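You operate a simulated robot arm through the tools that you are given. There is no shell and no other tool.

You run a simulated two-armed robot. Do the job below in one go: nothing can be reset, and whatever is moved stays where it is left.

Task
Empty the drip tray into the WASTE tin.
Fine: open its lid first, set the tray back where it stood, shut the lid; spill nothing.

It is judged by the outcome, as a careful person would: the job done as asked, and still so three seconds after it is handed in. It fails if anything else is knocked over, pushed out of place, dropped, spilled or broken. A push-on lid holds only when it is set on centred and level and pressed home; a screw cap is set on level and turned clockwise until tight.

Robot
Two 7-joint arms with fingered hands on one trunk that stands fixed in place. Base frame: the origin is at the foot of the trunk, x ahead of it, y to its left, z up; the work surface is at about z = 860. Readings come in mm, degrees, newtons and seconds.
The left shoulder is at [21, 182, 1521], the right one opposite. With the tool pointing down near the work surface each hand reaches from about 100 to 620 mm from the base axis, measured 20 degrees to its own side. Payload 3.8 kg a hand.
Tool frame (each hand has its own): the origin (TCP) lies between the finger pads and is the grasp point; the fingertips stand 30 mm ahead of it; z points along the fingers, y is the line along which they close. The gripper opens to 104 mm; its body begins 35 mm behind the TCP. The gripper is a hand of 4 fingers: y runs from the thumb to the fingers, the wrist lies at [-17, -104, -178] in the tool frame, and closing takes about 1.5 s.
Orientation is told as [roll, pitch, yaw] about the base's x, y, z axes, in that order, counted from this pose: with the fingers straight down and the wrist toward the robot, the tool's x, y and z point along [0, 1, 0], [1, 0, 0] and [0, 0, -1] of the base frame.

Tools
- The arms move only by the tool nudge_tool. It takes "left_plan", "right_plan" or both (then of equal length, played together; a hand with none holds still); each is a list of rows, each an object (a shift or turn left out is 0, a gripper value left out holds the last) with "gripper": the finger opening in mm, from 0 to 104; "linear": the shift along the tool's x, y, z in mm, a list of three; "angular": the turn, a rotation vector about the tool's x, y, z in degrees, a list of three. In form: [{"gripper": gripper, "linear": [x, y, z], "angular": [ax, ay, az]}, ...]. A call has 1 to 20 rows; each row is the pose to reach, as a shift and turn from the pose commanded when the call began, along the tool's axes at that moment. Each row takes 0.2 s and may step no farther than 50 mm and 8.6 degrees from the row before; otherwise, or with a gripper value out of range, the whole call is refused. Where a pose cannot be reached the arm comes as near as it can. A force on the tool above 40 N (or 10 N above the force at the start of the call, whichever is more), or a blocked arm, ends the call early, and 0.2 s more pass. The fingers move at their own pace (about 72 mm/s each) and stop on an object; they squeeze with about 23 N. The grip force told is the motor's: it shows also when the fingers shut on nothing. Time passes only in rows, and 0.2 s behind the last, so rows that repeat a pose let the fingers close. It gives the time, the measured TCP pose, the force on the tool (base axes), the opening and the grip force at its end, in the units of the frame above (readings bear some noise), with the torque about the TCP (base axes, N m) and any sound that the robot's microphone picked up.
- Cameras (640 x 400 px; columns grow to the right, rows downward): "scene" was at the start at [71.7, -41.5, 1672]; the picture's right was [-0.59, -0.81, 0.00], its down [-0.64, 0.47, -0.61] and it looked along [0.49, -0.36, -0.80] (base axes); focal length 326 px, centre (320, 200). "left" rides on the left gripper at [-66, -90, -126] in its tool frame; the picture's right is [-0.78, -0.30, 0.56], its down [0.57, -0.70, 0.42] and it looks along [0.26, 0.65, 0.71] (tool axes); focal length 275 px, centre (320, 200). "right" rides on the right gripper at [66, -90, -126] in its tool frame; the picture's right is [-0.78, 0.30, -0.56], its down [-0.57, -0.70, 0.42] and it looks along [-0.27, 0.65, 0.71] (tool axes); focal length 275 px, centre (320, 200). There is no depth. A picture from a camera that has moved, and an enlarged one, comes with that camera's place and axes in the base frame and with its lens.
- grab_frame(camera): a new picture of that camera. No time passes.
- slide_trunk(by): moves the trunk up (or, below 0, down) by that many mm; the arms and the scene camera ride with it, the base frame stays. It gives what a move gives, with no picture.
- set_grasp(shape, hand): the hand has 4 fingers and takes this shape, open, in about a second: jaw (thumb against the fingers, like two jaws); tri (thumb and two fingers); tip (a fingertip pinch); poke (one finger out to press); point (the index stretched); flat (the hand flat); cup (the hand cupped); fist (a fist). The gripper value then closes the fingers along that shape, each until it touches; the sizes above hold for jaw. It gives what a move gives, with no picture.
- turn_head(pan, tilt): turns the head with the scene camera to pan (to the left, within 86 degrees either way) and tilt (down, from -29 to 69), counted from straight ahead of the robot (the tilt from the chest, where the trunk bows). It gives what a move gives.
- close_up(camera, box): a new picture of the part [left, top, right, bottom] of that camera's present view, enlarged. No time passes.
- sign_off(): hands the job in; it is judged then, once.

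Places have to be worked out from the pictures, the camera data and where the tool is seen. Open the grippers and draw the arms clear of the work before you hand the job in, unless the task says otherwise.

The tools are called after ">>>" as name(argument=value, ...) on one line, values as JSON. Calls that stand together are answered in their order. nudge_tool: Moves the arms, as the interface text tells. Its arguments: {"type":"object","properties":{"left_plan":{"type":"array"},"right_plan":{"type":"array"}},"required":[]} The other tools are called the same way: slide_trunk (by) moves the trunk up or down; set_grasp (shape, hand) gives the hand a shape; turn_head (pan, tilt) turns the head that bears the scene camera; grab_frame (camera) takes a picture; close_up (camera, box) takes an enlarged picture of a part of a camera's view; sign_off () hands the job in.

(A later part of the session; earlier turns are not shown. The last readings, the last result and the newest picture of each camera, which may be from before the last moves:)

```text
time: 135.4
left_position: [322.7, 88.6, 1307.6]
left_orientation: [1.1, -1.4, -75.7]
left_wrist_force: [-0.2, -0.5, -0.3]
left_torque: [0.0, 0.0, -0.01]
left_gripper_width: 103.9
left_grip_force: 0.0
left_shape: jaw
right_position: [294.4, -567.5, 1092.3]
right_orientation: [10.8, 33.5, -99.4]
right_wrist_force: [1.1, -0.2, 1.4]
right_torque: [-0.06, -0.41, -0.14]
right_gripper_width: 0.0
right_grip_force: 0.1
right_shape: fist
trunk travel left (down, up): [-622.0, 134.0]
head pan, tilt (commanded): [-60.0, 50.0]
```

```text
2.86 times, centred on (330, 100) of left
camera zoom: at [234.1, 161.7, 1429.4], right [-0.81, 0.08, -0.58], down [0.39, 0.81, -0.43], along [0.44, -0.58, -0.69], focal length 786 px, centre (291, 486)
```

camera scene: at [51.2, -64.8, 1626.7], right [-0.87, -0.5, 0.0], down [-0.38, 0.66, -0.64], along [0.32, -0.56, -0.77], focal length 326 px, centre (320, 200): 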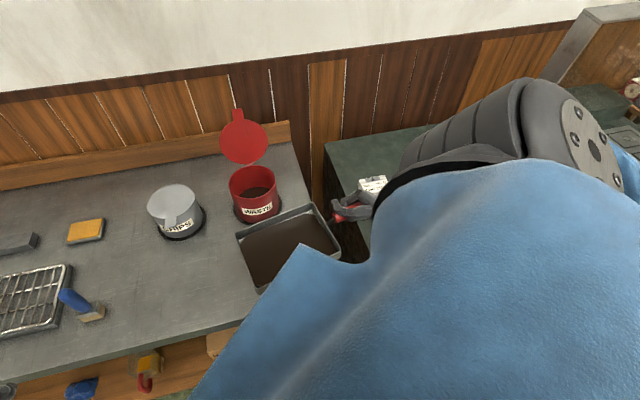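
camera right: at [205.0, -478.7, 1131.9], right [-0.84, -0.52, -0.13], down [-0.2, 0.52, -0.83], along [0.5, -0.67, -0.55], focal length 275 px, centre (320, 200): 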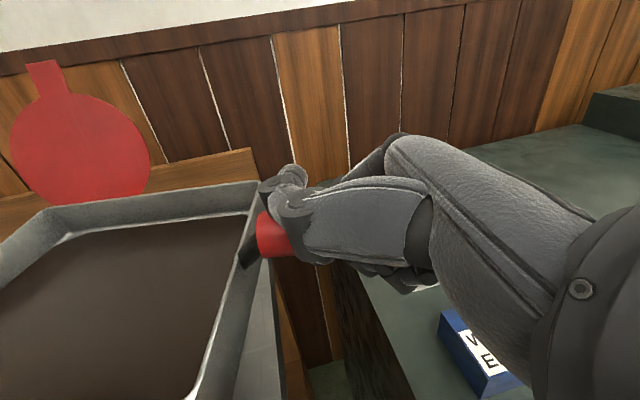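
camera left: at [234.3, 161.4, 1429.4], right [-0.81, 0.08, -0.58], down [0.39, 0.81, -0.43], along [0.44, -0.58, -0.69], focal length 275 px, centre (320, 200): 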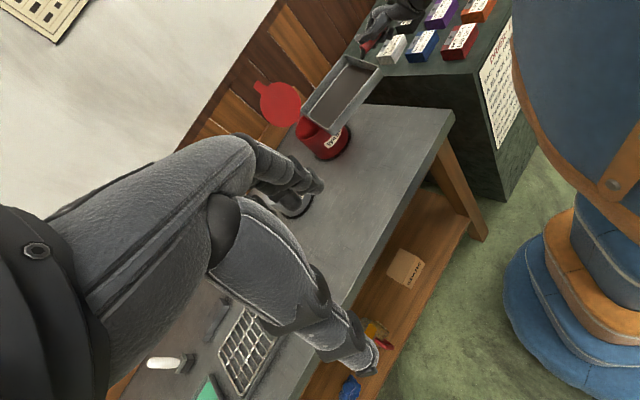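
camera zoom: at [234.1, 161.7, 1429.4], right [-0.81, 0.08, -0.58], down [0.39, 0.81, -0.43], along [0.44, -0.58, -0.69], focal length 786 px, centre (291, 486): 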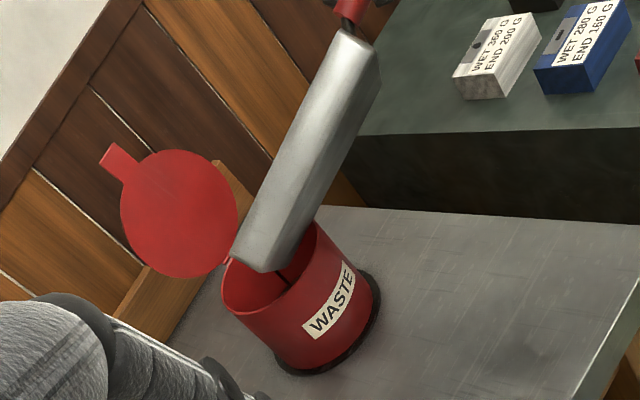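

The force shows a light contact (about 4 N) and the tray looks more rolled than planned; I zoom in from all cameras before moving on.

>>> close_up(camera="scene", box=[240, 150, 330, 225])

>>> close_up(camera="left", box=[290, 60, 380, 170])

>>> grab_frame(camera="right")

>>> grab_frame(camera="scene")

```text
5.33 times, centred on (285, 188) of scene
camera zoom: at [51.1, -64.4, 1626.8], right [-0.87, -0.5, 0.0], down [-0.38, 0.66, -0.64], along [0.32, -0.56, -0.77], focal length 1738 px, centre (507, 267)
```

zoom: 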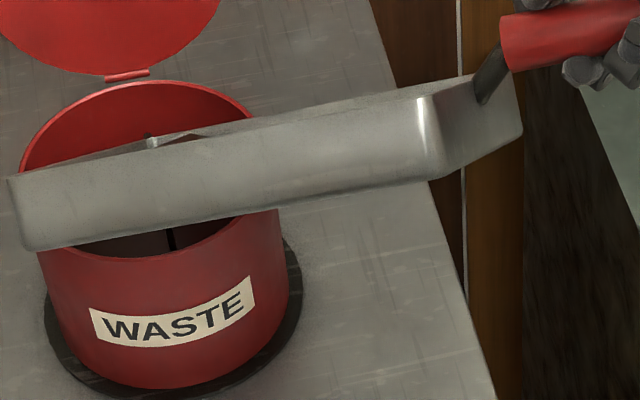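

```text
3.64 times, centred on (335, 115) of left
camera zoom: at [234.1, 161.7, 1429.4], right [-0.81, 0.08, -0.58], down [0.39, 0.81, -0.43], along [0.44, -0.58, -0.69], focal length 1001 px, centre (266, 509)
```

zoom: 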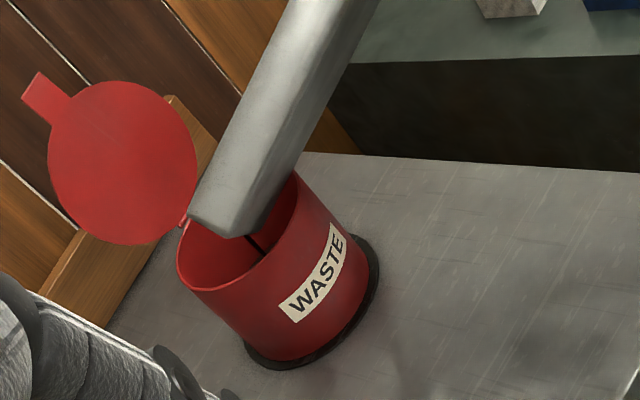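

```text
taken
camera right: at [334.9, -575.6, 1254.9], right [-0.93, -0.32, 0.17], down [-0.33, 0.94, -0.05], along [-0.15, -0.1, -0.98], focal length 275 px, centre (320, 200)
```

right: 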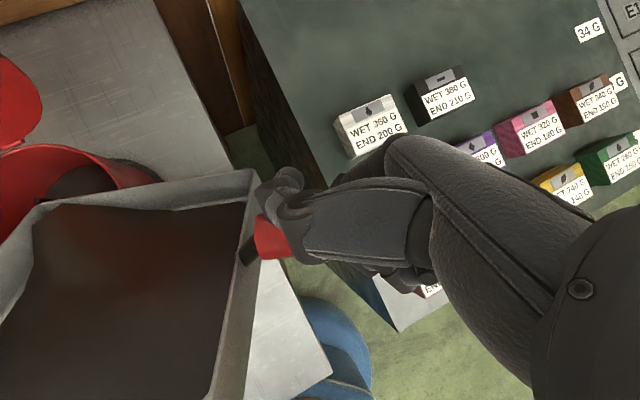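

```text
taken
camera scene: at [51.1, -64.4, 1626.8], right [-0.87, -0.5, 0.0], down [-0.38, 0.66, -0.64], along [0.32, -0.56, -0.77], focal length 326 px, centre (320, 200)
```

scene: 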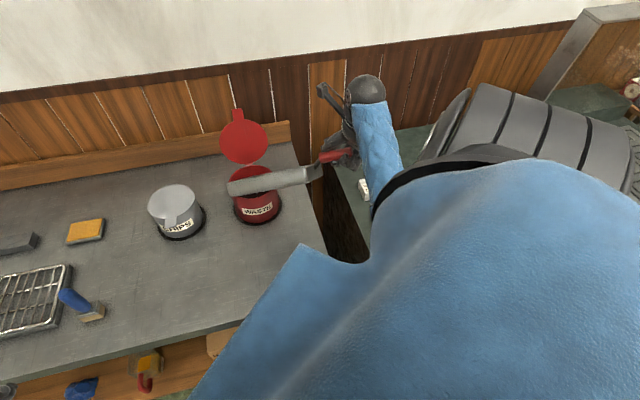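

The tray actually tilts ~43° and its bottom edge is just touching the tin's front rim. I raise it 18 mm to clear the rim; the stream is falling inside the tin.

>>> nudge_tool(right_plan=[{"linear": [0.6, -2.2, -3.3]}, {"linear": [1.4, -5, -7.4]}, {"linear": [2.2, -7.7, -11.5]}, {"linear": [2.8, -9.9, -14.7]}, {"linear": [2.8, -9.9, -14.7]}])

>>> close_up(camera="scene", box=[230, 130, 350, 230])

>>> close_up(camera="left", box=[260, 30, 400, 170])

>>> grab_frame(camera="right")

```text
time: 136.7
left_position: [324.5, 89.0, 1306.3]
left_orientation: [1.1, -1.4, -75.7]
left_wrist_force: [0.4, 0.2, 0.7]
left_torque: [0.01, 0.03, 0.01]
left_gripper_width: 103.4
left_grip_force: 0.0
left_shape: jaw
right_position: [294.0, -568.1, 1111.0]
right_orientation: [10.6, 33.5, -99.5]
right_wrist_force: [-0.5, 1.1, -2.9]
right_torque: [-0.1, 0.2, -0.03]
right_gripper_width: 0.2
right_grip_force: 0.1
right_shape: fist
trunk travel left (down, up): [-622.0, 134.0]
head pan, tilt (commanded): [-60.0, 50.0]
```

```text
4.00 times, centred on (290, 180) of scene
camera zoom: at [51.2, -64.7, 1626.7], right [-0.87, -0.5, 0.0], down [-0.38, 0.66, -0.64], along [0.32, -0.56, -0.77], focal length 1303 px, centre (440, 280)
```

zoom: 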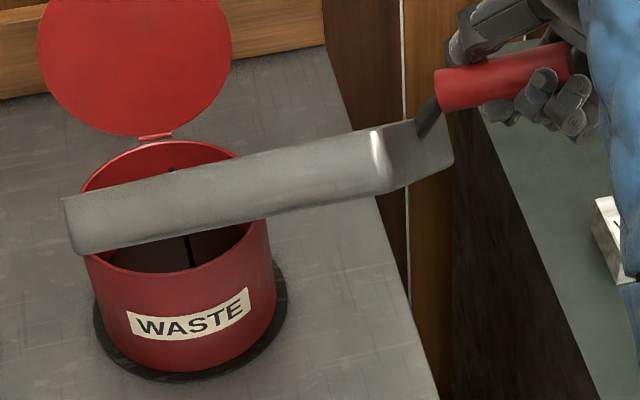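

```text
2.86 times, centred on (330, 100) of left
camera zoom: at [234.3, 161.4, 1429.4], right [-0.81, 0.08, -0.58], down [0.39, 0.81, -0.43], along [0.44, -0.58, -0.69], focal length 786 px, centre (291, 486)
```

zoom: 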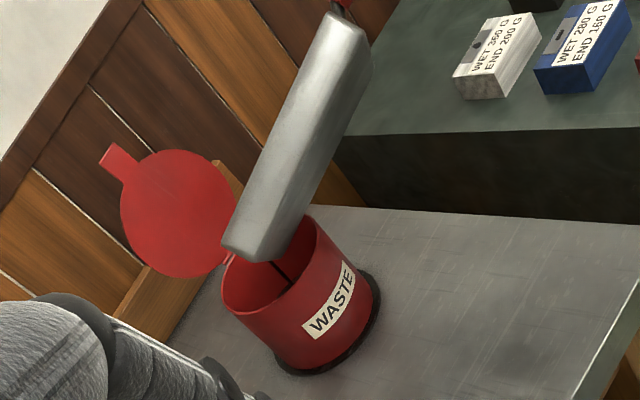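

```text
taken
camera right: at [335.2, -575.5, 1272.6], right [-0.93, -0.32, 0.17], down [-0.33, 0.94, -0.05], along [-0.15, -0.1, -0.98], focal length 275 px, centre (320, 200)
```

right: 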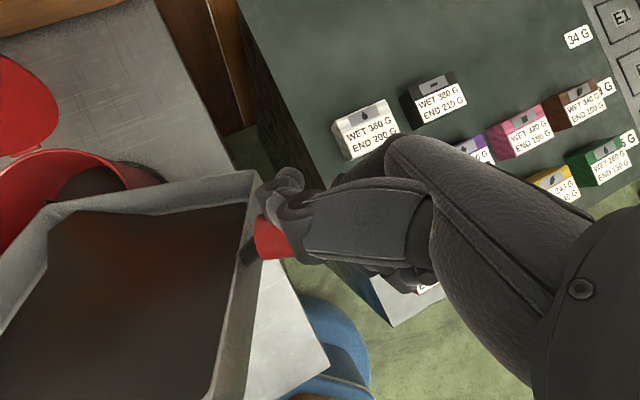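

Clear of the rim again, stream still falling inside the tin. I continue the tilt by ~16° while yawing, pivoting on the corner.

>>> nudge_tool(right_plan=[{"linear": [1.6, -4.5, -1.8], "angular": [0.87, -0.54, 2.21]}, {"linear": [3.3, -9, -3.5], "angular": [1.75, -1.09, 4.42]}, {"linear": [4.9, -13.5, -5.3], "angular": [2.62, -1.63, 6.62]}, {"linear": [6.5, -18, -7], "angular": [3.5, -2.17, 8.83]}, {"linear": [8.1, -22.5, -8.8], "angular": [4.37, -2.71, 11.04]}, {"linear": [9.8, -27, -10.5], "angular": [5.24, -3.26, 13.25]}, {"linear": [11.4, -31.5, -12.3], "angular": [6.12, -3.8, 15.45]}, {"linear": [13, -36, -14], "angular": [6.99, -4.34, 17.66]}, {"linear": [13, -36, -14], "angular": [6.99, -4.34, 17.66]}])

>>> close_up(camera="scene", box=[230, 130, 350, 230])

>>> close_up(camera="left", box=[260, 30, 400, 170])

>>> grab_frame(camera="right")

```text
time: 138.7
left_position: [324.2, 88.7, 1307.2]
left_orientation: [1.2, -1.4, -75.7]
left_wrist_force: [0.4, -0.4, 0.9]
left_torque: [-0.03, 0.02, -0.05]
left_gripper_width: 103.5
left_grip_force: 0.1
left_shape: jaw
right_position: [310.2, -549.0, 1143.3]
right_orientation: [-7.1, 41.2, -121.5]
right_wrist_force: [-0.1, -0.7, -2.2]
right_torque: [-0.08, 0.21, 0.01]
right_gripper_width: 0.1
right_grip_force: 0.0
right_shape: fist
trunk travel left (down, up): [-622.0, 134.0]
head pan, tilt (commanded): [-60.0, 50.0]
```

```text
4.00 times, centred on (290, 180) of scene
camera zoom: at [51.1, -64.7, 1626.7], right [-0.87, -0.5, 0.0], down [-0.38, 0.66, -0.64], along [0.32, -0.56, -0.77], focal length 1303 px, centre (440, 280)
```

zoom: 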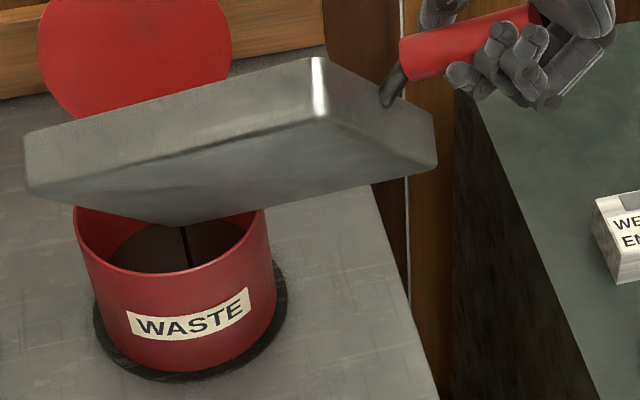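

```text
2.86 times, centred on (330, 100) of left
camera zoom: at [234.2, 161.5, 1429.4], right [-0.81, 0.08, -0.58], down [0.39, 0.81, -0.43], along [0.44, -0.58, -0.69], focal length 786 px, centre (291, 486)
```

zoom: 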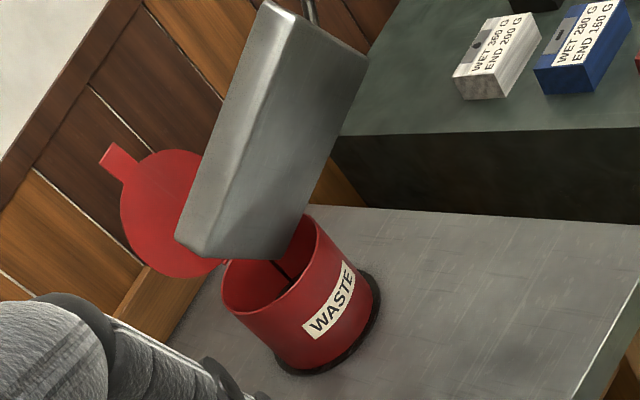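

```text
taken
camera right: at [372.4, -599.5, 1290.2], right [-0.94, -0.19, 0.29], down [-0.13, 0.97, 0.2], along [-0.32, 0.15, -0.94], focal length 275 px, centre (320, 200)
```

right: 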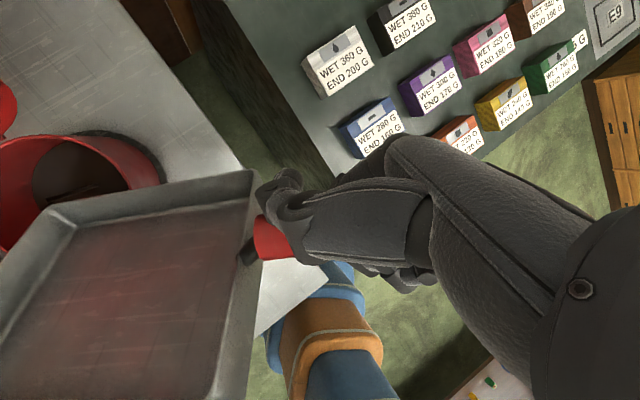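

Most has drained (only a film shows on the tray floor) and the stream lands in the tin. I tilt another 16°.

>>> nudge_tool(right_plan=[{"linear": [1.3, -2.5, -1.3], "angular": [1.21, -0.43, 2.07]}, {"linear": [2.6, -5, -2.6], "angular": [2.42, -0.86, 4.14]}, {"linear": [3.8, -7.5, -3.9], "angular": [3.62, -1.29, 6.21]}, {"linear": [5.1, -10, -5.3], "angular": [4.83, -1.72, 8.28]}, {"linear": [6.4, -12.4, -6.6], "angular": [6.04, -2.14, 10.35]}, {"linear": [7.7, -14.9, -7.9], "angular": [7.25, -2.57, 12.42]}, {"linear": [8.9, -17.4, -9.2], "angular": [8.45, -3, 14.49]}, {"linear": [10.2, -19.9, -10.5], "angular": [9.66, -3.43, 16.56]}, {"linear": [10.2, -19.9, -10.5], "angular": [9.66, -3.43, 16.56]}])

>>> close_up(camera="scene", box=[230, 130, 350, 230])

>>> close_up(camera="left", box=[260, 30, 400, 170])

>>> grab_frame(camera="right")

```text
time: 140.7
left_position: [322.9, 89.5, 1307.7]
left_orientation: [1.2, -1.4, -75.7]
left_wrist_force: [-0.4, -0.2, -0.4]
left_torque: [0.02, -0.04, -0.01]
left_gripper_width: 103.7
left_grip_force: 0.0
left_shape: jaw
right_position: [321.7, -547.8, 1164.5]
right_orientation: [-28.4, 45.4, -147.3]
right_wrist_force: [0.0, 0.5, -2.7]
right_torque: [-0.06, 0.18, 0.01]
right_gripper_width: 0.0
right_grip_force: 0.0
right_shape: fist
trunk travel left (down, up): [-622.0, 134.0]
head pan, tilt (commanded): [-60.0, 50.0]
```

```text
4.00 times, centred on (290, 180) of scene
camera zoom: at [51.1, -64.7, 1626.7], right [-0.87, -0.5, 0.0], down [-0.38, 0.66, -0.64], along [0.32, -0.56, -0.77], focal length 1303 px, centre (440, 280)
```

zoom: 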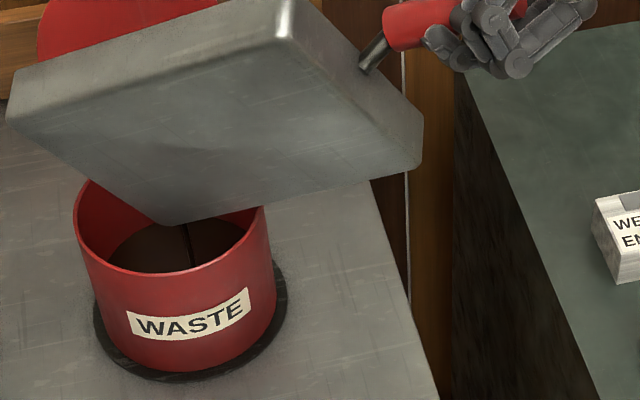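

```text
2.86 times, centred on (330, 100) of left
camera zoom: at [234.2, 161.5, 1429.4], right [-0.81, 0.08, -0.58], down [0.39, 0.81, -0.43], along [0.44, -0.58, -0.69], focal length 786 px, centre (291, 486)
```

zoom: 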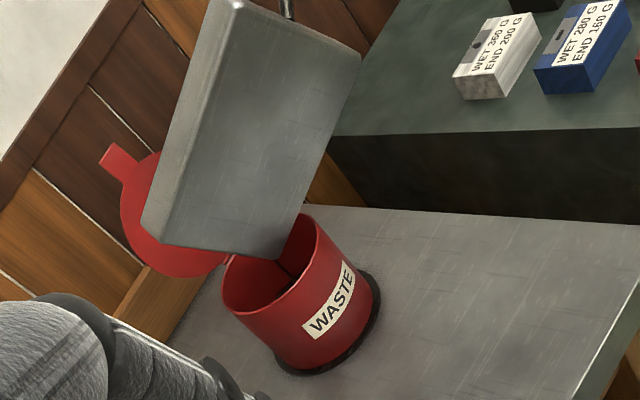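

```text
taken
camera right: at [391.6, -643.3, 1283.0], right [-0.92, -0.09, 0.39], down [0.09, 0.9, 0.43], along [-0.39, 0.43, -0.81], focal length 275 px, centre (320, 200)
```

right: 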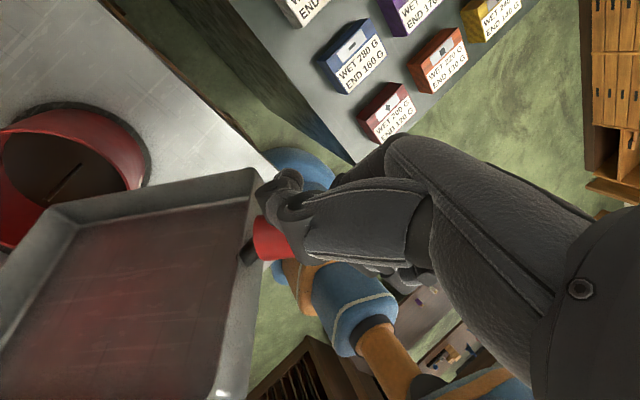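

Nearly vertical now with the last of it running off into the tin. One more 16° to empty it fully, keeping the corner over the mouth.

>>> nudge_tool(right_plan=[{"linear": [0.5, -1.3, -0.6], "angular": [1.64, -0.21, 1.99]}, {"linear": [1, -2.7, -1.1], "angular": [3.28, -0.43, 3.98]}, {"linear": [1.5, -4, -1.7], "angular": [4.91, -0.64, 5.97]}, {"linear": [2.1, -5.4, -2.3], "angular": [6.55, -0.85, 7.97]}, {"linear": [2.6, -6.7, -2.8], "angular": [8.19, -1.06, 9.96]}, {"linear": [3.1, -8, -3.4], "angular": [9.83, -1.28, 11.95]}, {"linear": [3.6, -9.4, -3.9], "angular": [11.46, -1.49, 13.94]}, {"linear": [4.1, -10.7, -4.5], "angular": [13.1, -1.7, 15.93]}, {"linear": [4.1, -10.7, -4.5], "angular": [13.1, -1.7, 15.93]}, {"linear": [4.1, -10.7, -4.5], "angular": [13.1, -1.7, 15.93]}, {"linear": [4.1, -10.7, -4.5], "angular": [13.1, -1.7, 15.93]}])

>>> close_up(camera="scene", box=[230, 130, 350, 230])

>>> close_up(camera="left", box=[260, 30, 400, 170])

>>> grab_frame(camera="right")

```text
time: 143.1
left_position: [322.9, 88.6, 1307.9]
left_orientation: [1.1, -1.3, -75.7]
left_wrist_force: [0.3, 0.3, 0.2]
left_torque: [-0.02, -0.02, -0.01]
left_gripper_width: 103.8
left_grip_force: 0.0
left_shape: jaw
right_position: [329.6, -548.2, 1173.2]
right_orientation: [-51.3, 45.3, -176.7]
right_wrist_force: [0.3, -0.6, -1.8]
right_torque: [-0.02, 0.14, 0.0]
right_gripper_width: 0.0
right_grip_force: 0.1
right_shape: fist
trunk travel left (down, up): [-622.0, 134.0]
head pan, tilt (commanded): [-60.0, 50.0]
```

```text
4.00 times, centred on (290, 180) of scene
camera zoom: at [51.3, -64.7, 1626.7], right [-0.87, -0.5, 0.0], down [-0.38, 0.66, -0.64], along [0.32, -0.56, -0.77], focal length 1303 px, centre (440, 280)
```

zoom: 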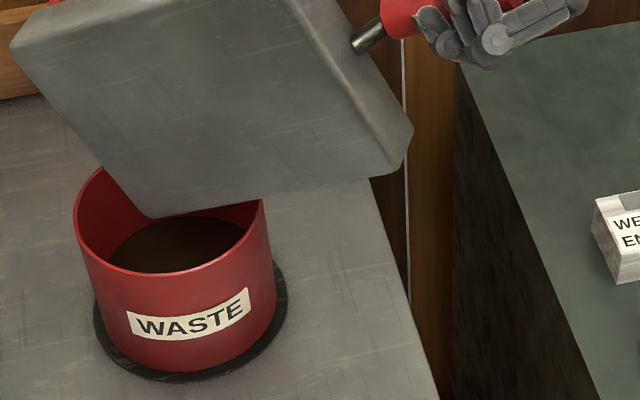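

```text
2.86 times, centred on (330, 100) of left
camera zoom: at [234.3, 161.4, 1429.4], right [-0.81, 0.08, -0.58], down [0.39, 0.81, -0.43], along [0.44, -0.58, -0.69], focal length 786 px, centre (291, 486)
```

zoom: 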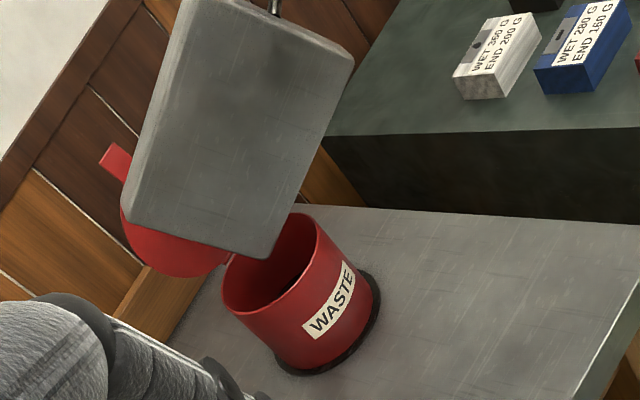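

```text
taken
camera right: at [382.6, -685.8, 1255.2], right [-0.89, 0.0, 0.46], down [0.32, 0.71, 0.63], along [-0.33, 0.71, -0.63], focal length 275 px, centre (320, 200)
```

right: 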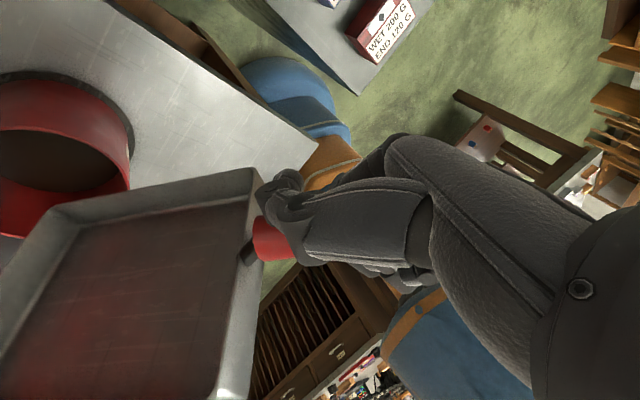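

The stream has stopped and the load dropped by about 1 N. I zoom into the tray's inside to see whether anything is left.

>>> close_up(camera="right", box=[0, 160, 270, 400])

>>> close_up(camera="right", box=[0, 60, 140, 250])

```text
1.67 times, centred on (135, 280) of right
camera zoom: at [382.6, -685.8, 1255.2], right [-0.89, 0.0, 0.46], down [0.32, 0.71, 0.63], along [-0.33, 0.71, -0.63], focal length 459 px, centre (628, 67)
```

zoom: 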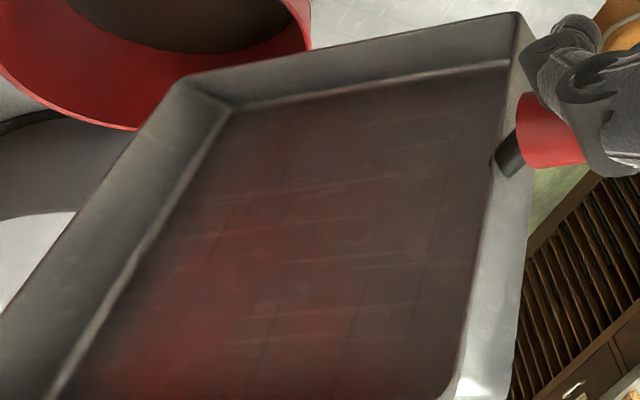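

```text
2.11 times, centred on (70, 155) of right
camera zoom: at [382.6, -685.8, 1255.2], right [-0.89, 0.0, 0.46], down [0.32, 0.71, 0.63], along [-0.33, 0.71, -0.63], focal length 580 px, centre (846, 295)
```

zoom: 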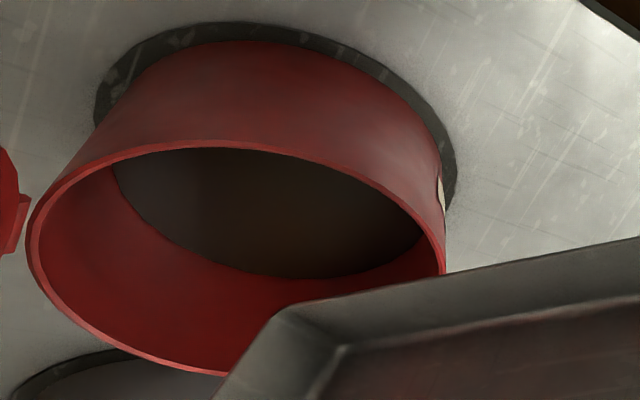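

The tray is empty: bare scratched metal floor, and the tin holds the contents; the bench is clean. I wait out any drips with it raised, then retrace the roll back, starting with the last stage while raising 25 mm.

>>> nudge_tool(right_plan=[{"linear": [0, 0, 0]}, {"linear": [-2.8, -1.2, -2], "angular": [-2.6, 0.3, -3.2]}, {"linear": [-5.5, -2.4, -4], "angular": [-5.2, 0.7, -6.4]}, {"linear": [-8.3, -3.6, -6], "angular": [-7.9, 1, -9.6]}, {"linear": [-11, -4.8, -8], "angular": [-10.5, 1.4, -12.7]}, {"linear": [-13.8, -6, -10], "angular": [-13.1, 1.7, -15.93]}, {"linear": [-13.8, -6, -10], "angular": [-13.1, 1.7, -15.93]}])

>>> nudge_tool(right_plan=[{"linear": [-0.2, 4.5, 1.8], "angular": [-1.9, 0.7, -3.3]}, {"linear": [-0.4, 9, 3.6], "angular": [-3.9, 1.4, -6.6]}, {"linear": [-0.5, 13.4, 5.5], "angular": [-5.8, 2.1, -9.9]}, {"linear": [-0.7, 17.9, 7.3], "angular": [-7.7, 2.7, -13.2]}, {"linear": [-0.9, 22.4, 9.1], "angular": [-9.66, 3.43, -16.56]}, {"linear": [-0.9, 22.4, 9.1], "angular": [-9.66, 3.43, -16.56]}])

>>> close_up(camera="scene", box=[230, 130, 350, 230])

```text
time: 144.7
left_position: [323.3, 89.3, 1306.8]
left_orientation: [1.2, -1.4, -75.8]
left_wrist_force: [0.4, 0.6, 1.0]
left_torque: [0.0, 0.02, -0.02]
left_gripper_width: 103.7
left_grip_force: 0.0
left_shape: jaw
right_position: [322.5, -548.8, 1189.3]
right_orientation: [-28.4, 45.3, -147.1]
right_wrist_force: [0.4, 0.2, -2.3]
right_torque: [-0.08, 0.21, -0.01]
right_gripper_width: 0.0
right_grip_force: 0.1
right_shape: fist
trunk travel left (down, up): [-622.0, 134.0]
head pan, tilt (commanded): [-60.0, 50.0]
```

```text
time: 146.1
left_position: [324.6, 87.6, 1306.4]
left_orientation: [1.2, -1.5, -75.7]
left_wrist_force: [0.3, -0.3, -0.7]
left_torque: [-0.02, -0.02, 0.0]
left_gripper_width: 103.7
left_grip_force: 0.1
left_shape: jaw
right_position: [310.7, -550.2, 1167.3]
right_orientation: [-7.0, 41.0, -121.3]
right_wrist_force: [0.2, 0.2, -2.6]
right_torque: [-0.1, 0.21, 0.02]
right_gripper_width: 0.1
right_grip_force: 0.1
right_shape: fist
trunk travel left (down, up): [-622.0, 134.0]
head pan, tilt (commanded): [-60.0, 50.0]
```

```text
4.00 times, centred on (290, 180) of scene
camera zoom: at [51.4, -64.8, 1626.7], right [-0.87, -0.5, 0.0], down [-0.38, 0.66, -0.64], along [0.32, -0.56, -0.77], focal length 1303 px, centre (440, 280)
```

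zoom: 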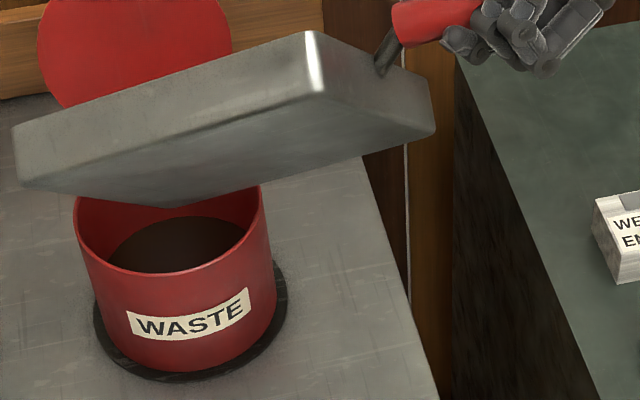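

No drips and nothing spilled. I continue retracing the roll in three stages back to level.

>>> nudge_tool(right_plan=[{"linear": [-0.7, 6.4, 1.4], "angular": [-1.2, 0.7, -2.9]}, {"linear": [-1.3, 12.8, 2.7], "angular": [-2.3, 1.4, -5.9]}, {"linear": [-2, 19.3, 4.1], "angular": [-3.5, 2.2, -8.8]}, {"linear": [-2.6, 25.7, 5.4], "angular": [-4.7, 2.9, -11.8]}, {"linear": [-3.3, 32.1, 6.8], "angular": [-5.8, 3.6, -14.7]}, {"linear": [-3.9, 38.5, 8.1], "angular": [-6.99, 4.34, -17.66]}, {"linear": [-3.9, 38.5, 8.1], "angular": [-6.99, 4.34, -17.66]}])

>>> nudge_tool(right_plan=[{"linear": [-2.8, 4.8, 4.5], "angular": [-2, 1.8, -3.3]}, {"linear": [-5.5, 9.5, 9], "angular": [-4, 3.6, -6.6]}, {"linear": [-8.3, 14.3, 13.5], "angular": [-6, 5.4, -9.8]}, {"linear": [-11, 19, 18], "angular": [-8, 7.2, -13.1]}, {"linear": [-13.8, 23.8, 22.5], "angular": [-10, 9, -16.4]}, {"linear": [-16.6, 28.6, 27.1], "angular": [-12, 10.8, -19.7]}, {"linear": [-19.3, 33.3, 31.6], "angular": [-14, 12.6, -22.9]}, {"linear": [-22.1, 38.1, 36.1], "angular": [-16.05, 14.46, -26.21]}, {"linear": [-22.1, 38.1, 36.1], "angular": [-16.05, 14.46, -26.21]}])

>>> nudge_tool(right_plan=[{"linear": [-3.2, 1.2, 4.6], "angular": [-1.9, 2, -2.1]}, {"linear": [-6.4, 2.4, 9.2], "angular": [-3.8, 4, -4.2]}, {"linear": [-9.6, 3.6, 13.8], "angular": [-5.7, 6, -6.3]}, {"linear": [-12.8, 4.9, 18.3], "angular": [-7.5, 8, -8.4]}, {"linear": [-16, 6.1, 22.9], "angular": [-9.4, 10, -10.5]}, {"linear": [-19.2, 7.3, 27.5], "angular": [-11.3, 12, -12.6]}, {"linear": [-22.4, 8.5, 32.1], "angular": [-13.21, 13.99, -14.65]}, {"linear": [-22.4, 8.5, 32.1], "angular": [-13.21, 13.99, -14.65]}])

>>> close_up(camera="scene", box=[230, 125, 350, 245])

>>> close_up(camera="left", box=[260, 30, 400, 170])

```text
time: 147.7
left_position: [323.5, 89.2, 1307.3]
left_orientation: [1.3, -1.4, -75.7]
left_wrist_force: [0.4, 0.1, -0.2]
left_torque: [-0.02, 0.0, 0.02]
left_gripper_width: 103.8
left_grip_force: 0.2
left_shape: jaw
right_position: [293.6, -567.3, 1138.0]
right_orientation: [10.7, 33.5, -99.4]
right_wrist_force: [-0.1, -0.1, -2.2]
right_torque: [-0.16, 0.2, 0.01]
right_gripper_width: 0.0
right_grip_force: 0.1
right_shape: fist
trunk travel left (down, up): [-622.0, 134.0]
head pan, tilt (commanded): [-60.0, 50.0]
```

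```text
time: 149.7
left_position: [323.1, 88.6, 1307.9]
left_orientation: [1.2, -1.4, -75.8]
left_wrist_force: [0.4, 0.0, 0.2]
left_torque: [-0.01, 0.01, -0.01]
left_gripper_width: 103.7
left_grip_force: 0.0
left_shape: jaw
right_position: [279.2, -574.9, 1083.1]
right_orientation: [32.8, 8.6, -80.0]
right_wrist_force: [-0.2, 0.2, -1.7]
right_torque: [-0.15, 0.21, 0.0]
right_gripper_width: 0.0
right_grip_force: 0.0
right_shape: fist
trunk travel left (down, up): [-622.0, 134.0]
head pan, tilt (commanded): [-60.0, 50.0]
```

```text
time: 151.4
left_position: [323.5, 88.8, 1307.5]
left_orientation: [1.2, -1.4, -75.7]
left_wrist_force: [0.9, -0.8, 0.0]
left_torque: [-0.03, 0.01, 0.0]
left_gripper_width: 103.8
left_grip_force: 0.1
left_shape: jaw
right_position: [277.6, -576.6, 1042.8]
right_orientation: [46.9, -10.9, -77.2]
right_wrist_force: [-0.2, 0.5, -0.6]
right_torque: [0.07, 0.03, 0.13]
right_gripper_width: 0.0
right_grip_force: 0.0
right_shape: fist
trunk travel left (down, up): [-622.0, 134.0]
head pan, tilt (commanded): [-60.0, 50.0]
```

```text
3.33 times, centred on (290, 185) of scene
camera zoom: at [51.1, -64.5, 1626.8], right [-0.87, -0.5, 0.0], down [-0.38, 0.66, -0.64], along [0.32, -0.56, -0.77], focal length 1086 px, centre (420, 250)
```

zoom: 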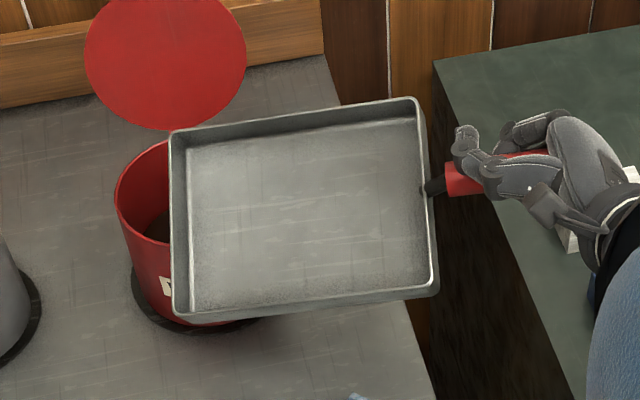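

```text
2.86 times, centred on (330, 100) of left
camera zoom: at [234.2, 161.6, 1429.4], right [-0.81, 0.08, -0.58], down [0.39, 0.81, -0.43], along [0.44, -0.58, -0.69], focal length 786 px, centre (291, 486)
```

zoom: 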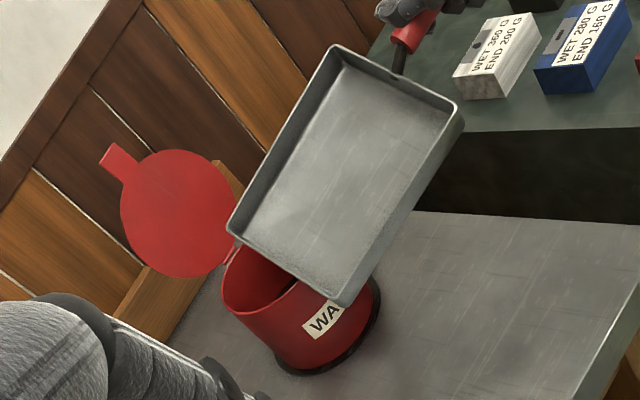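

The tray is visibly empty and back over the tin, but it hangs rolled ~20° (handle turned a bit in the grip). I take another force reading before moving on.

>>> nudge_tool(right_plan=[{"linear": [4.2, 1.1, -4]}, {"linear": [8.4, 2.3, -8]}, {"linear": [8.4, 2.3, -8]}])

>>> grab_frame(camera="right")

>>> grab_frame(camera="scene")

```text
time: 152.2
left_position: [323.6, 88.8, 1307.8]
left_orientation: [1.3, -1.3, -75.7]
left_wrist_force: [-0.6, -0.2, 0.8]
left_torque: [0.0, -0.01, 0.01]
left_gripper_width: 103.7
left_grip_force: 0.0
left_shape: jaw
right_position: [277.1, -577.8, 1055.9]
right_orientation: [47.0, -10.8, -77.2]
right_wrist_force: [0.0, 0.1, -2.0]
right_torque: [-0.14, 0.18, -0.02]
right_gripper_width: 0.2
right_grip_force: 0.0
right_shape: fist
trunk travel left (down, up): [-622.0, 134.0]
head pan, tilt (commanded): [-60.0, 50.0]
```

```text
taken
camera right: at [206.6, -478.1, 1169.3], right [-0.84, -0.53, -0.13], down [-0.2, 0.52, -0.83], along [0.5, -0.67, -0.55], focal length 275 px, centre (320, 200)
```

right: 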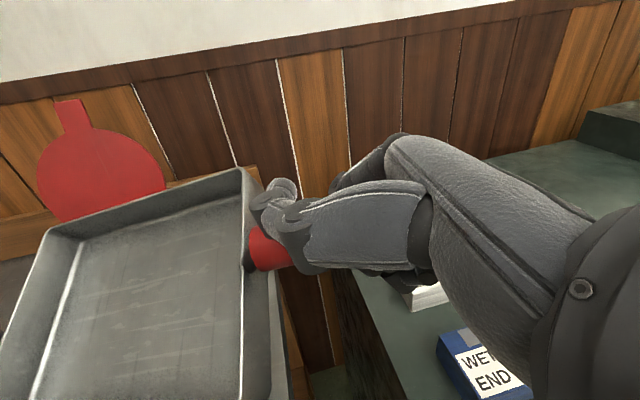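

```text
taken
camera scene: at [51.2, -64.8, 1626.7], right [-0.87, -0.5, 0.0], down [-0.38, 0.66, -0.64], along [0.32, -0.56, -0.77], focal length 326 px, centre (320, 200)
```

scene: 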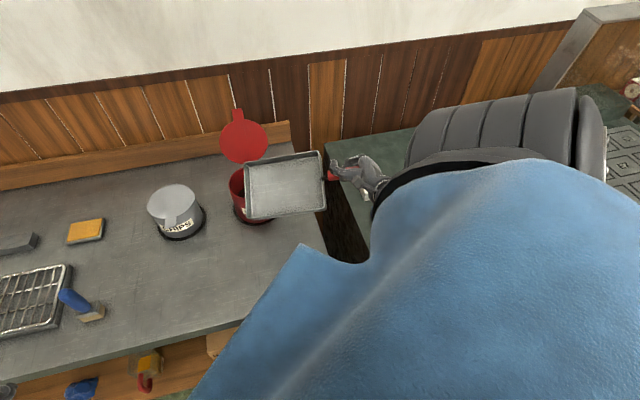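

Free again (2 N, normal). I swing the empty tray back over the bench end, then level its roll.

>>> nudge_tool(right_plan=[{"linear": [-1.9, -8.7, -2.1], "angular": [1.9, 0.4, -1.9]}, {"linear": [-3.9, -17.4, -4.3], "angular": [3.7, 0.8, -3.8]}, {"linear": [-5.8, -26.1, -6.4], "angular": [5.6, 1.2, -5.7]}, {"linear": [-7.7, -34.8, -8.5], "angular": [7.5, 1.6, -7.5]}, {"linear": [-9.7, -43.6, -10.7], "angular": [9.3, 2, -9.4]}, {"linear": [-11.6, -52.3, -12.8], "angular": [11.2, 2.4, -11.3]}, {"linear": [-13.5, -61, -14.9], "angular": [13.1, 2.8, -13.2]}, {"linear": [-15.4, -69.7, -17], "angular": [14.9, 3.2, -15.1]}, {"linear": [-17.4, -78.4, -19.2], "angular": [16.8, 3.6, -17]}, {"linear": [-19.3, -87.1, -21.3], "angular": [18.66, 4, -18.87]}, {"linear": [-19.3, -87.1, -21.3], "angular": [18.66, 4, -18.87]}])

>>> close_up(camera="scene", box=[210, 130, 370, 300])

>>> close_up(camera="left", box=[330, 30, 470, 170])

```text
time: 154.7
left_position: [323.4, 88.0, 1308.1]
left_orientation: [1.2, -1.4, -75.7]
left_wrist_force: [-0.7, -0.7, 0.2]
left_torque: [-0.05, -0.04, 0.01]
left_gripper_width: 103.8
left_grip_force: 0.0
left_shape: jaw
right_position: [231.7, -499.3, 1040.4]
right_orientation: [45.6, -11.6, -50.1]
right_wrist_force: [-0.1, 0.2, -2.0]
right_torque: [-0.15, 0.18, 0.02]
right_gripper_width: 0.2
right_grip_force: 0.1
right_shape: fist
trunk travel left (down, up): [-622.0, 134.0]
head pan, tilt (commanded): [-60.0, 50.0]
```

```text
2.35 times, centred on (290, 215) of scene
camera zoom: at [51.1, -64.5, 1626.7], right [-0.87, -0.5, 0.0], down [-0.38, 0.66, -0.64], along [0.32, -0.56, -0.77], focal length 767 px, centre (391, 165)
```

zoom: 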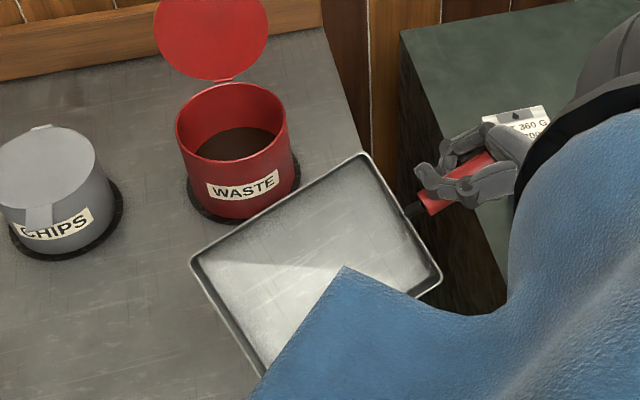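

```text
2.86 times, centred on (400, 100) of left
camera zoom: at [234.2, 161.6, 1429.4], right [-0.81, 0.08, -0.58], down [0.39, 0.81, -0.43], along [0.44, -0.58, -0.69], focal length 786 px, centre (91, 486)
```

zoom: 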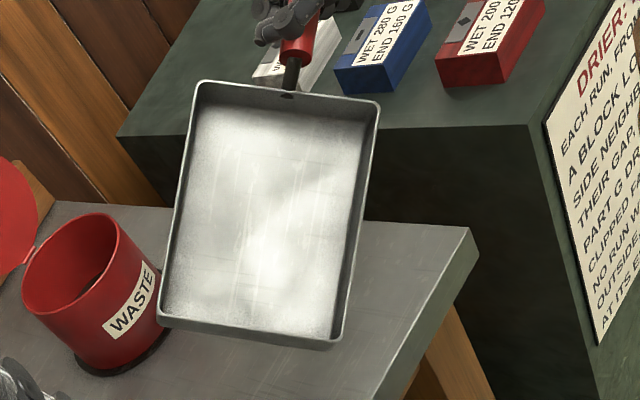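

The empty tray has sagged ~37° in the grip. I rotate the hand to bring the tray level again before setting it down.

>>> nudge_tool(right_plan=[{"angular": [2.4, 0.8, 2.7]}, {"angular": [4.8, 1.6, 5.4]}, {"angular": [7.3, 2.4, 8.1]}, {"angular": [9.7, 3.2, 10.8]}, {"angular": [12.1, 4, 13.5]}, {"angular": [14.5, 4.8, 16.2]}, {"angular": [16.9, 5.6, 18.9]}, {"angular": [19.4, 6.4, 21.6]}, {"angular": [21.8, 7.2, 24.3]}, {"angular": [24.2, 8, 27]}, {"angular": [24.2, 8, 27]}])

>>> close_up(camera="scene", box=[210, 130, 370, 300])

>>> close_up(camera="left", box=[330, 30, 470, 170])

>>> grab_frame(camera="right")

```text
time: 157.1
left_position: [322.3, 89.4, 1307.5]
left_orientation: [1.2, -1.3, -75.7]
left_wrist_force: [-0.3, -0.4, 0.8]
left_torque: [0.01, 0.03, 0.0]
left_gripper_width: 103.9
left_grip_force: 0.1
left_shape: jaw
right_position: [231.4, -500.5, 1037.6]
right_orientation: [54.1, 24.6, -49.0]
right_wrist_force: [0.4, -0.8, -2.5]
right_torque: [-0.29, 0.15, -0.03]
right_gripper_width: 0.0
right_grip_force: 0.1
right_shape: fist
right hand out of reach, approached as far as the arm can: row 8, 9
trunk travel left (down, up): [-622.0, 134.0]
head pan, tilt (commanded): [-60.0, 50.0]
```

```text
2.35 times, centred on (290, 215) of scene
camera zoom: at [50.8, -64.4, 1626.8], right [-0.87, -0.5, 0.0], down [-0.38, 0.66, -0.64], along [0.32, -0.56, -0.77], focal length 767 px, centre (391, 165)
```

zoom: 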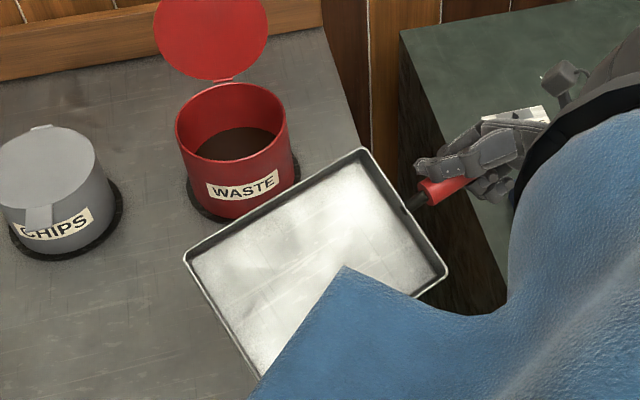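

```text
2.86 times, centred on (400, 100) of left
camera zoom: at [233.9, 161.7, 1429.4], right [-0.81, 0.08, -0.58], down [0.39, 0.81, -0.43], along [0.44, -0.58, -0.69], focal length 786 px, centre (91, 486)
```

zoom: 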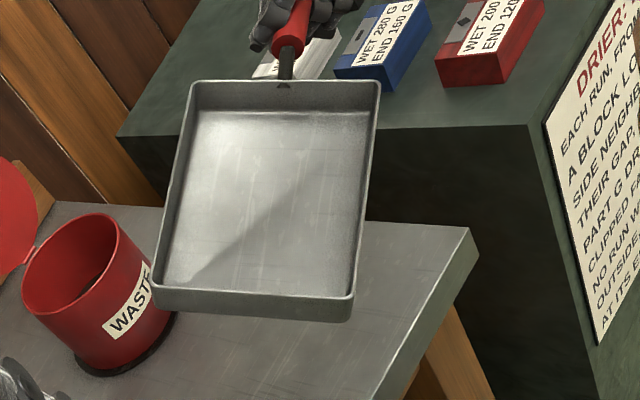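

```text
taken
camera right: at [164.4, -521.1, 1188.9], right [-0.59, -0.7, -0.4], down [-0.61, 0.71, -0.36], along [0.53, 0.03, -0.85], focal length 275 px, centre (320, 200)
```

right: 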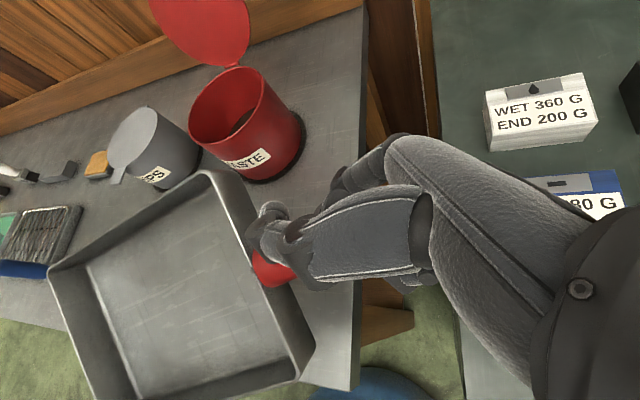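

Pitch is nearly right but it is still rolled ~21° front-low. I rotate about the handle axis by that amount.

>>> nudge_tool(right_plan=[{"angular": [1.1, -1.2, 3.1]}, {"angular": [2.2, -2.4, 6.2]}, {"angular": [3.3, -3.7, 9.3]}, {"angular": [4.4, -4.9, 12.4]}, {"angular": [5.5, -6.1, 15.5]}, {"angular": [6.6, -7.3, 18.6]}, {"angular": [6.6, -7.3, 18.6]}])

>>> close_up(camera="scene", box=[210, 130, 370, 300])

>>> close_up(camera="left", box=[330, 30, 470, 170])

```text
time: 158.7
left_position: [322.6, 88.2, 1308.2]
left_orientation: [1.2, -1.3, -75.7]
left_wrist_force: [-0.1, 0.5, -0.2]
left_torque: [-0.01, 0.0, -0.02]
left_gripper_width: 103.9
left_grip_force: 0.1
left_shape: jaw
right_position: [243.7, -500.8, 1004.9]
right_orientation: [41.4, 42.8, -58.2]
right_wrist_force: [0.1, 0.0, -1.8]
right_torque: [-0.19, -0.07, -0.06]
right_gripper_width: 0.0
right_grip_force: 0.0
right_shape: fist
right hand out of reach, approached as far as the arm can: row 1, 2, 3, 4, 5, 6, 7
trunk travel left (down, up): [-622.0, 134.0]
head pan, tilt (commanded): [-60.0, 50.0]
```

```text
2.35 times, centred on (290, 215) of scene
camera zoom: at [50.7, -64.7, 1626.8], right [-0.87, -0.5, 0.0], down [-0.38, 0.66, -0.64], along [0.32, -0.56, -0.77], focal length 767 px, centre (391, 165)
```

zoom: 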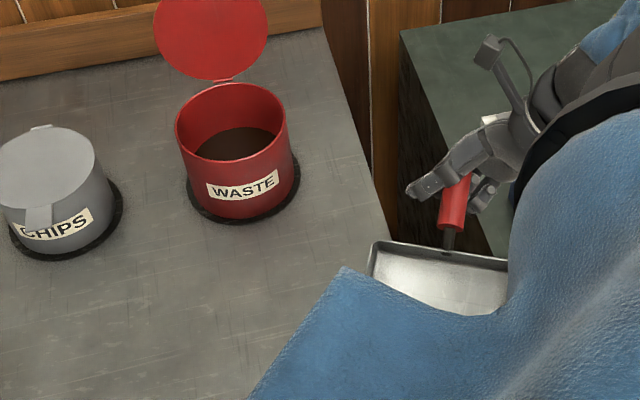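

```text
2.86 times, centred on (400, 100) of left
camera zoom: at [233.8, 161.5, 1429.5], right [-0.81, 0.08, -0.58], down [0.39, 0.81, -0.43], along [0.44, -0.58, -0.69], focal length 786 px, centre (91, 486)
```

zoom: 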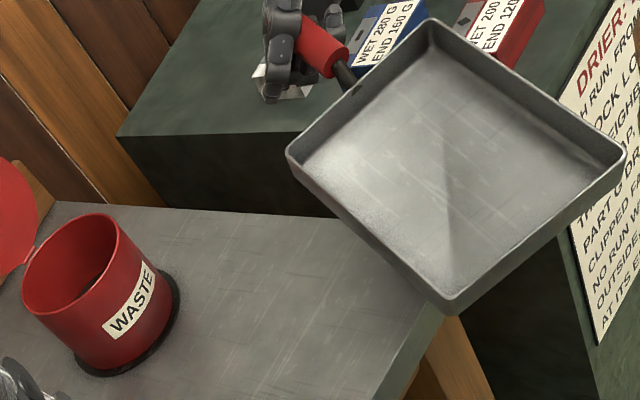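

The handle has slipped and yawed in the fist. I stop and look carefully at how the tray is hanging now.

>>> grab_frame(camera="right")

>>> grab_frame(camera="left")

>>> grab_frame(camera="scene")

```text
taken
camera right: at [230.4, -542.9, 1165.1], right [-0.73, -0.63, -0.27], down [-0.65, 0.76, -0.03], along [0.23, 0.15, -0.96], focal length 275 px, centre (320, 200)
```

right: 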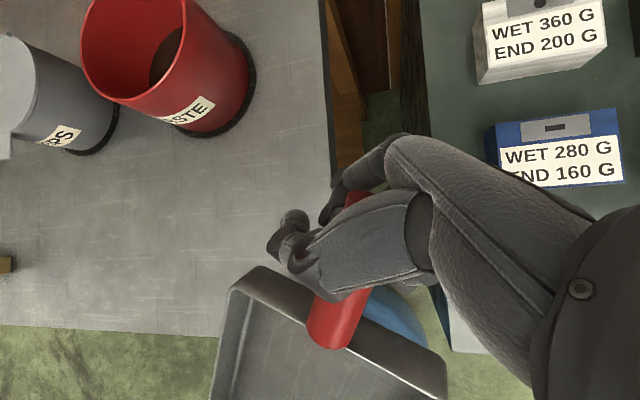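

```text
taken
camera left: at [233.8, 161.5, 1429.5], right [-0.81, 0.08, -0.58], down [0.39, 0.81, -0.43], along [0.44, -0.58, -0.69], focal length 275 px, centre (320, 200)
```

left: 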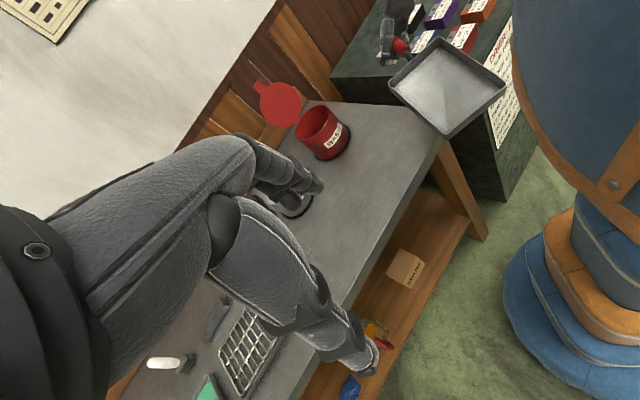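

```text
taken
camera scene: at [50.7, -64.7, 1626.8], right [-0.87, -0.5, 0.0], down [-0.38, 0.66, -0.64], along [0.32, -0.56, -0.77], focal length 326 px, centre (320, 200)
```

scene: 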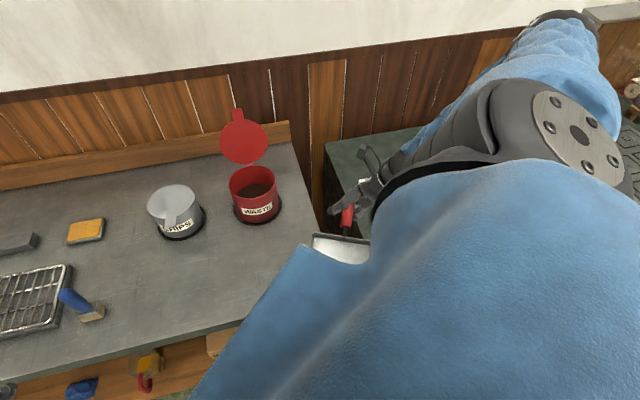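

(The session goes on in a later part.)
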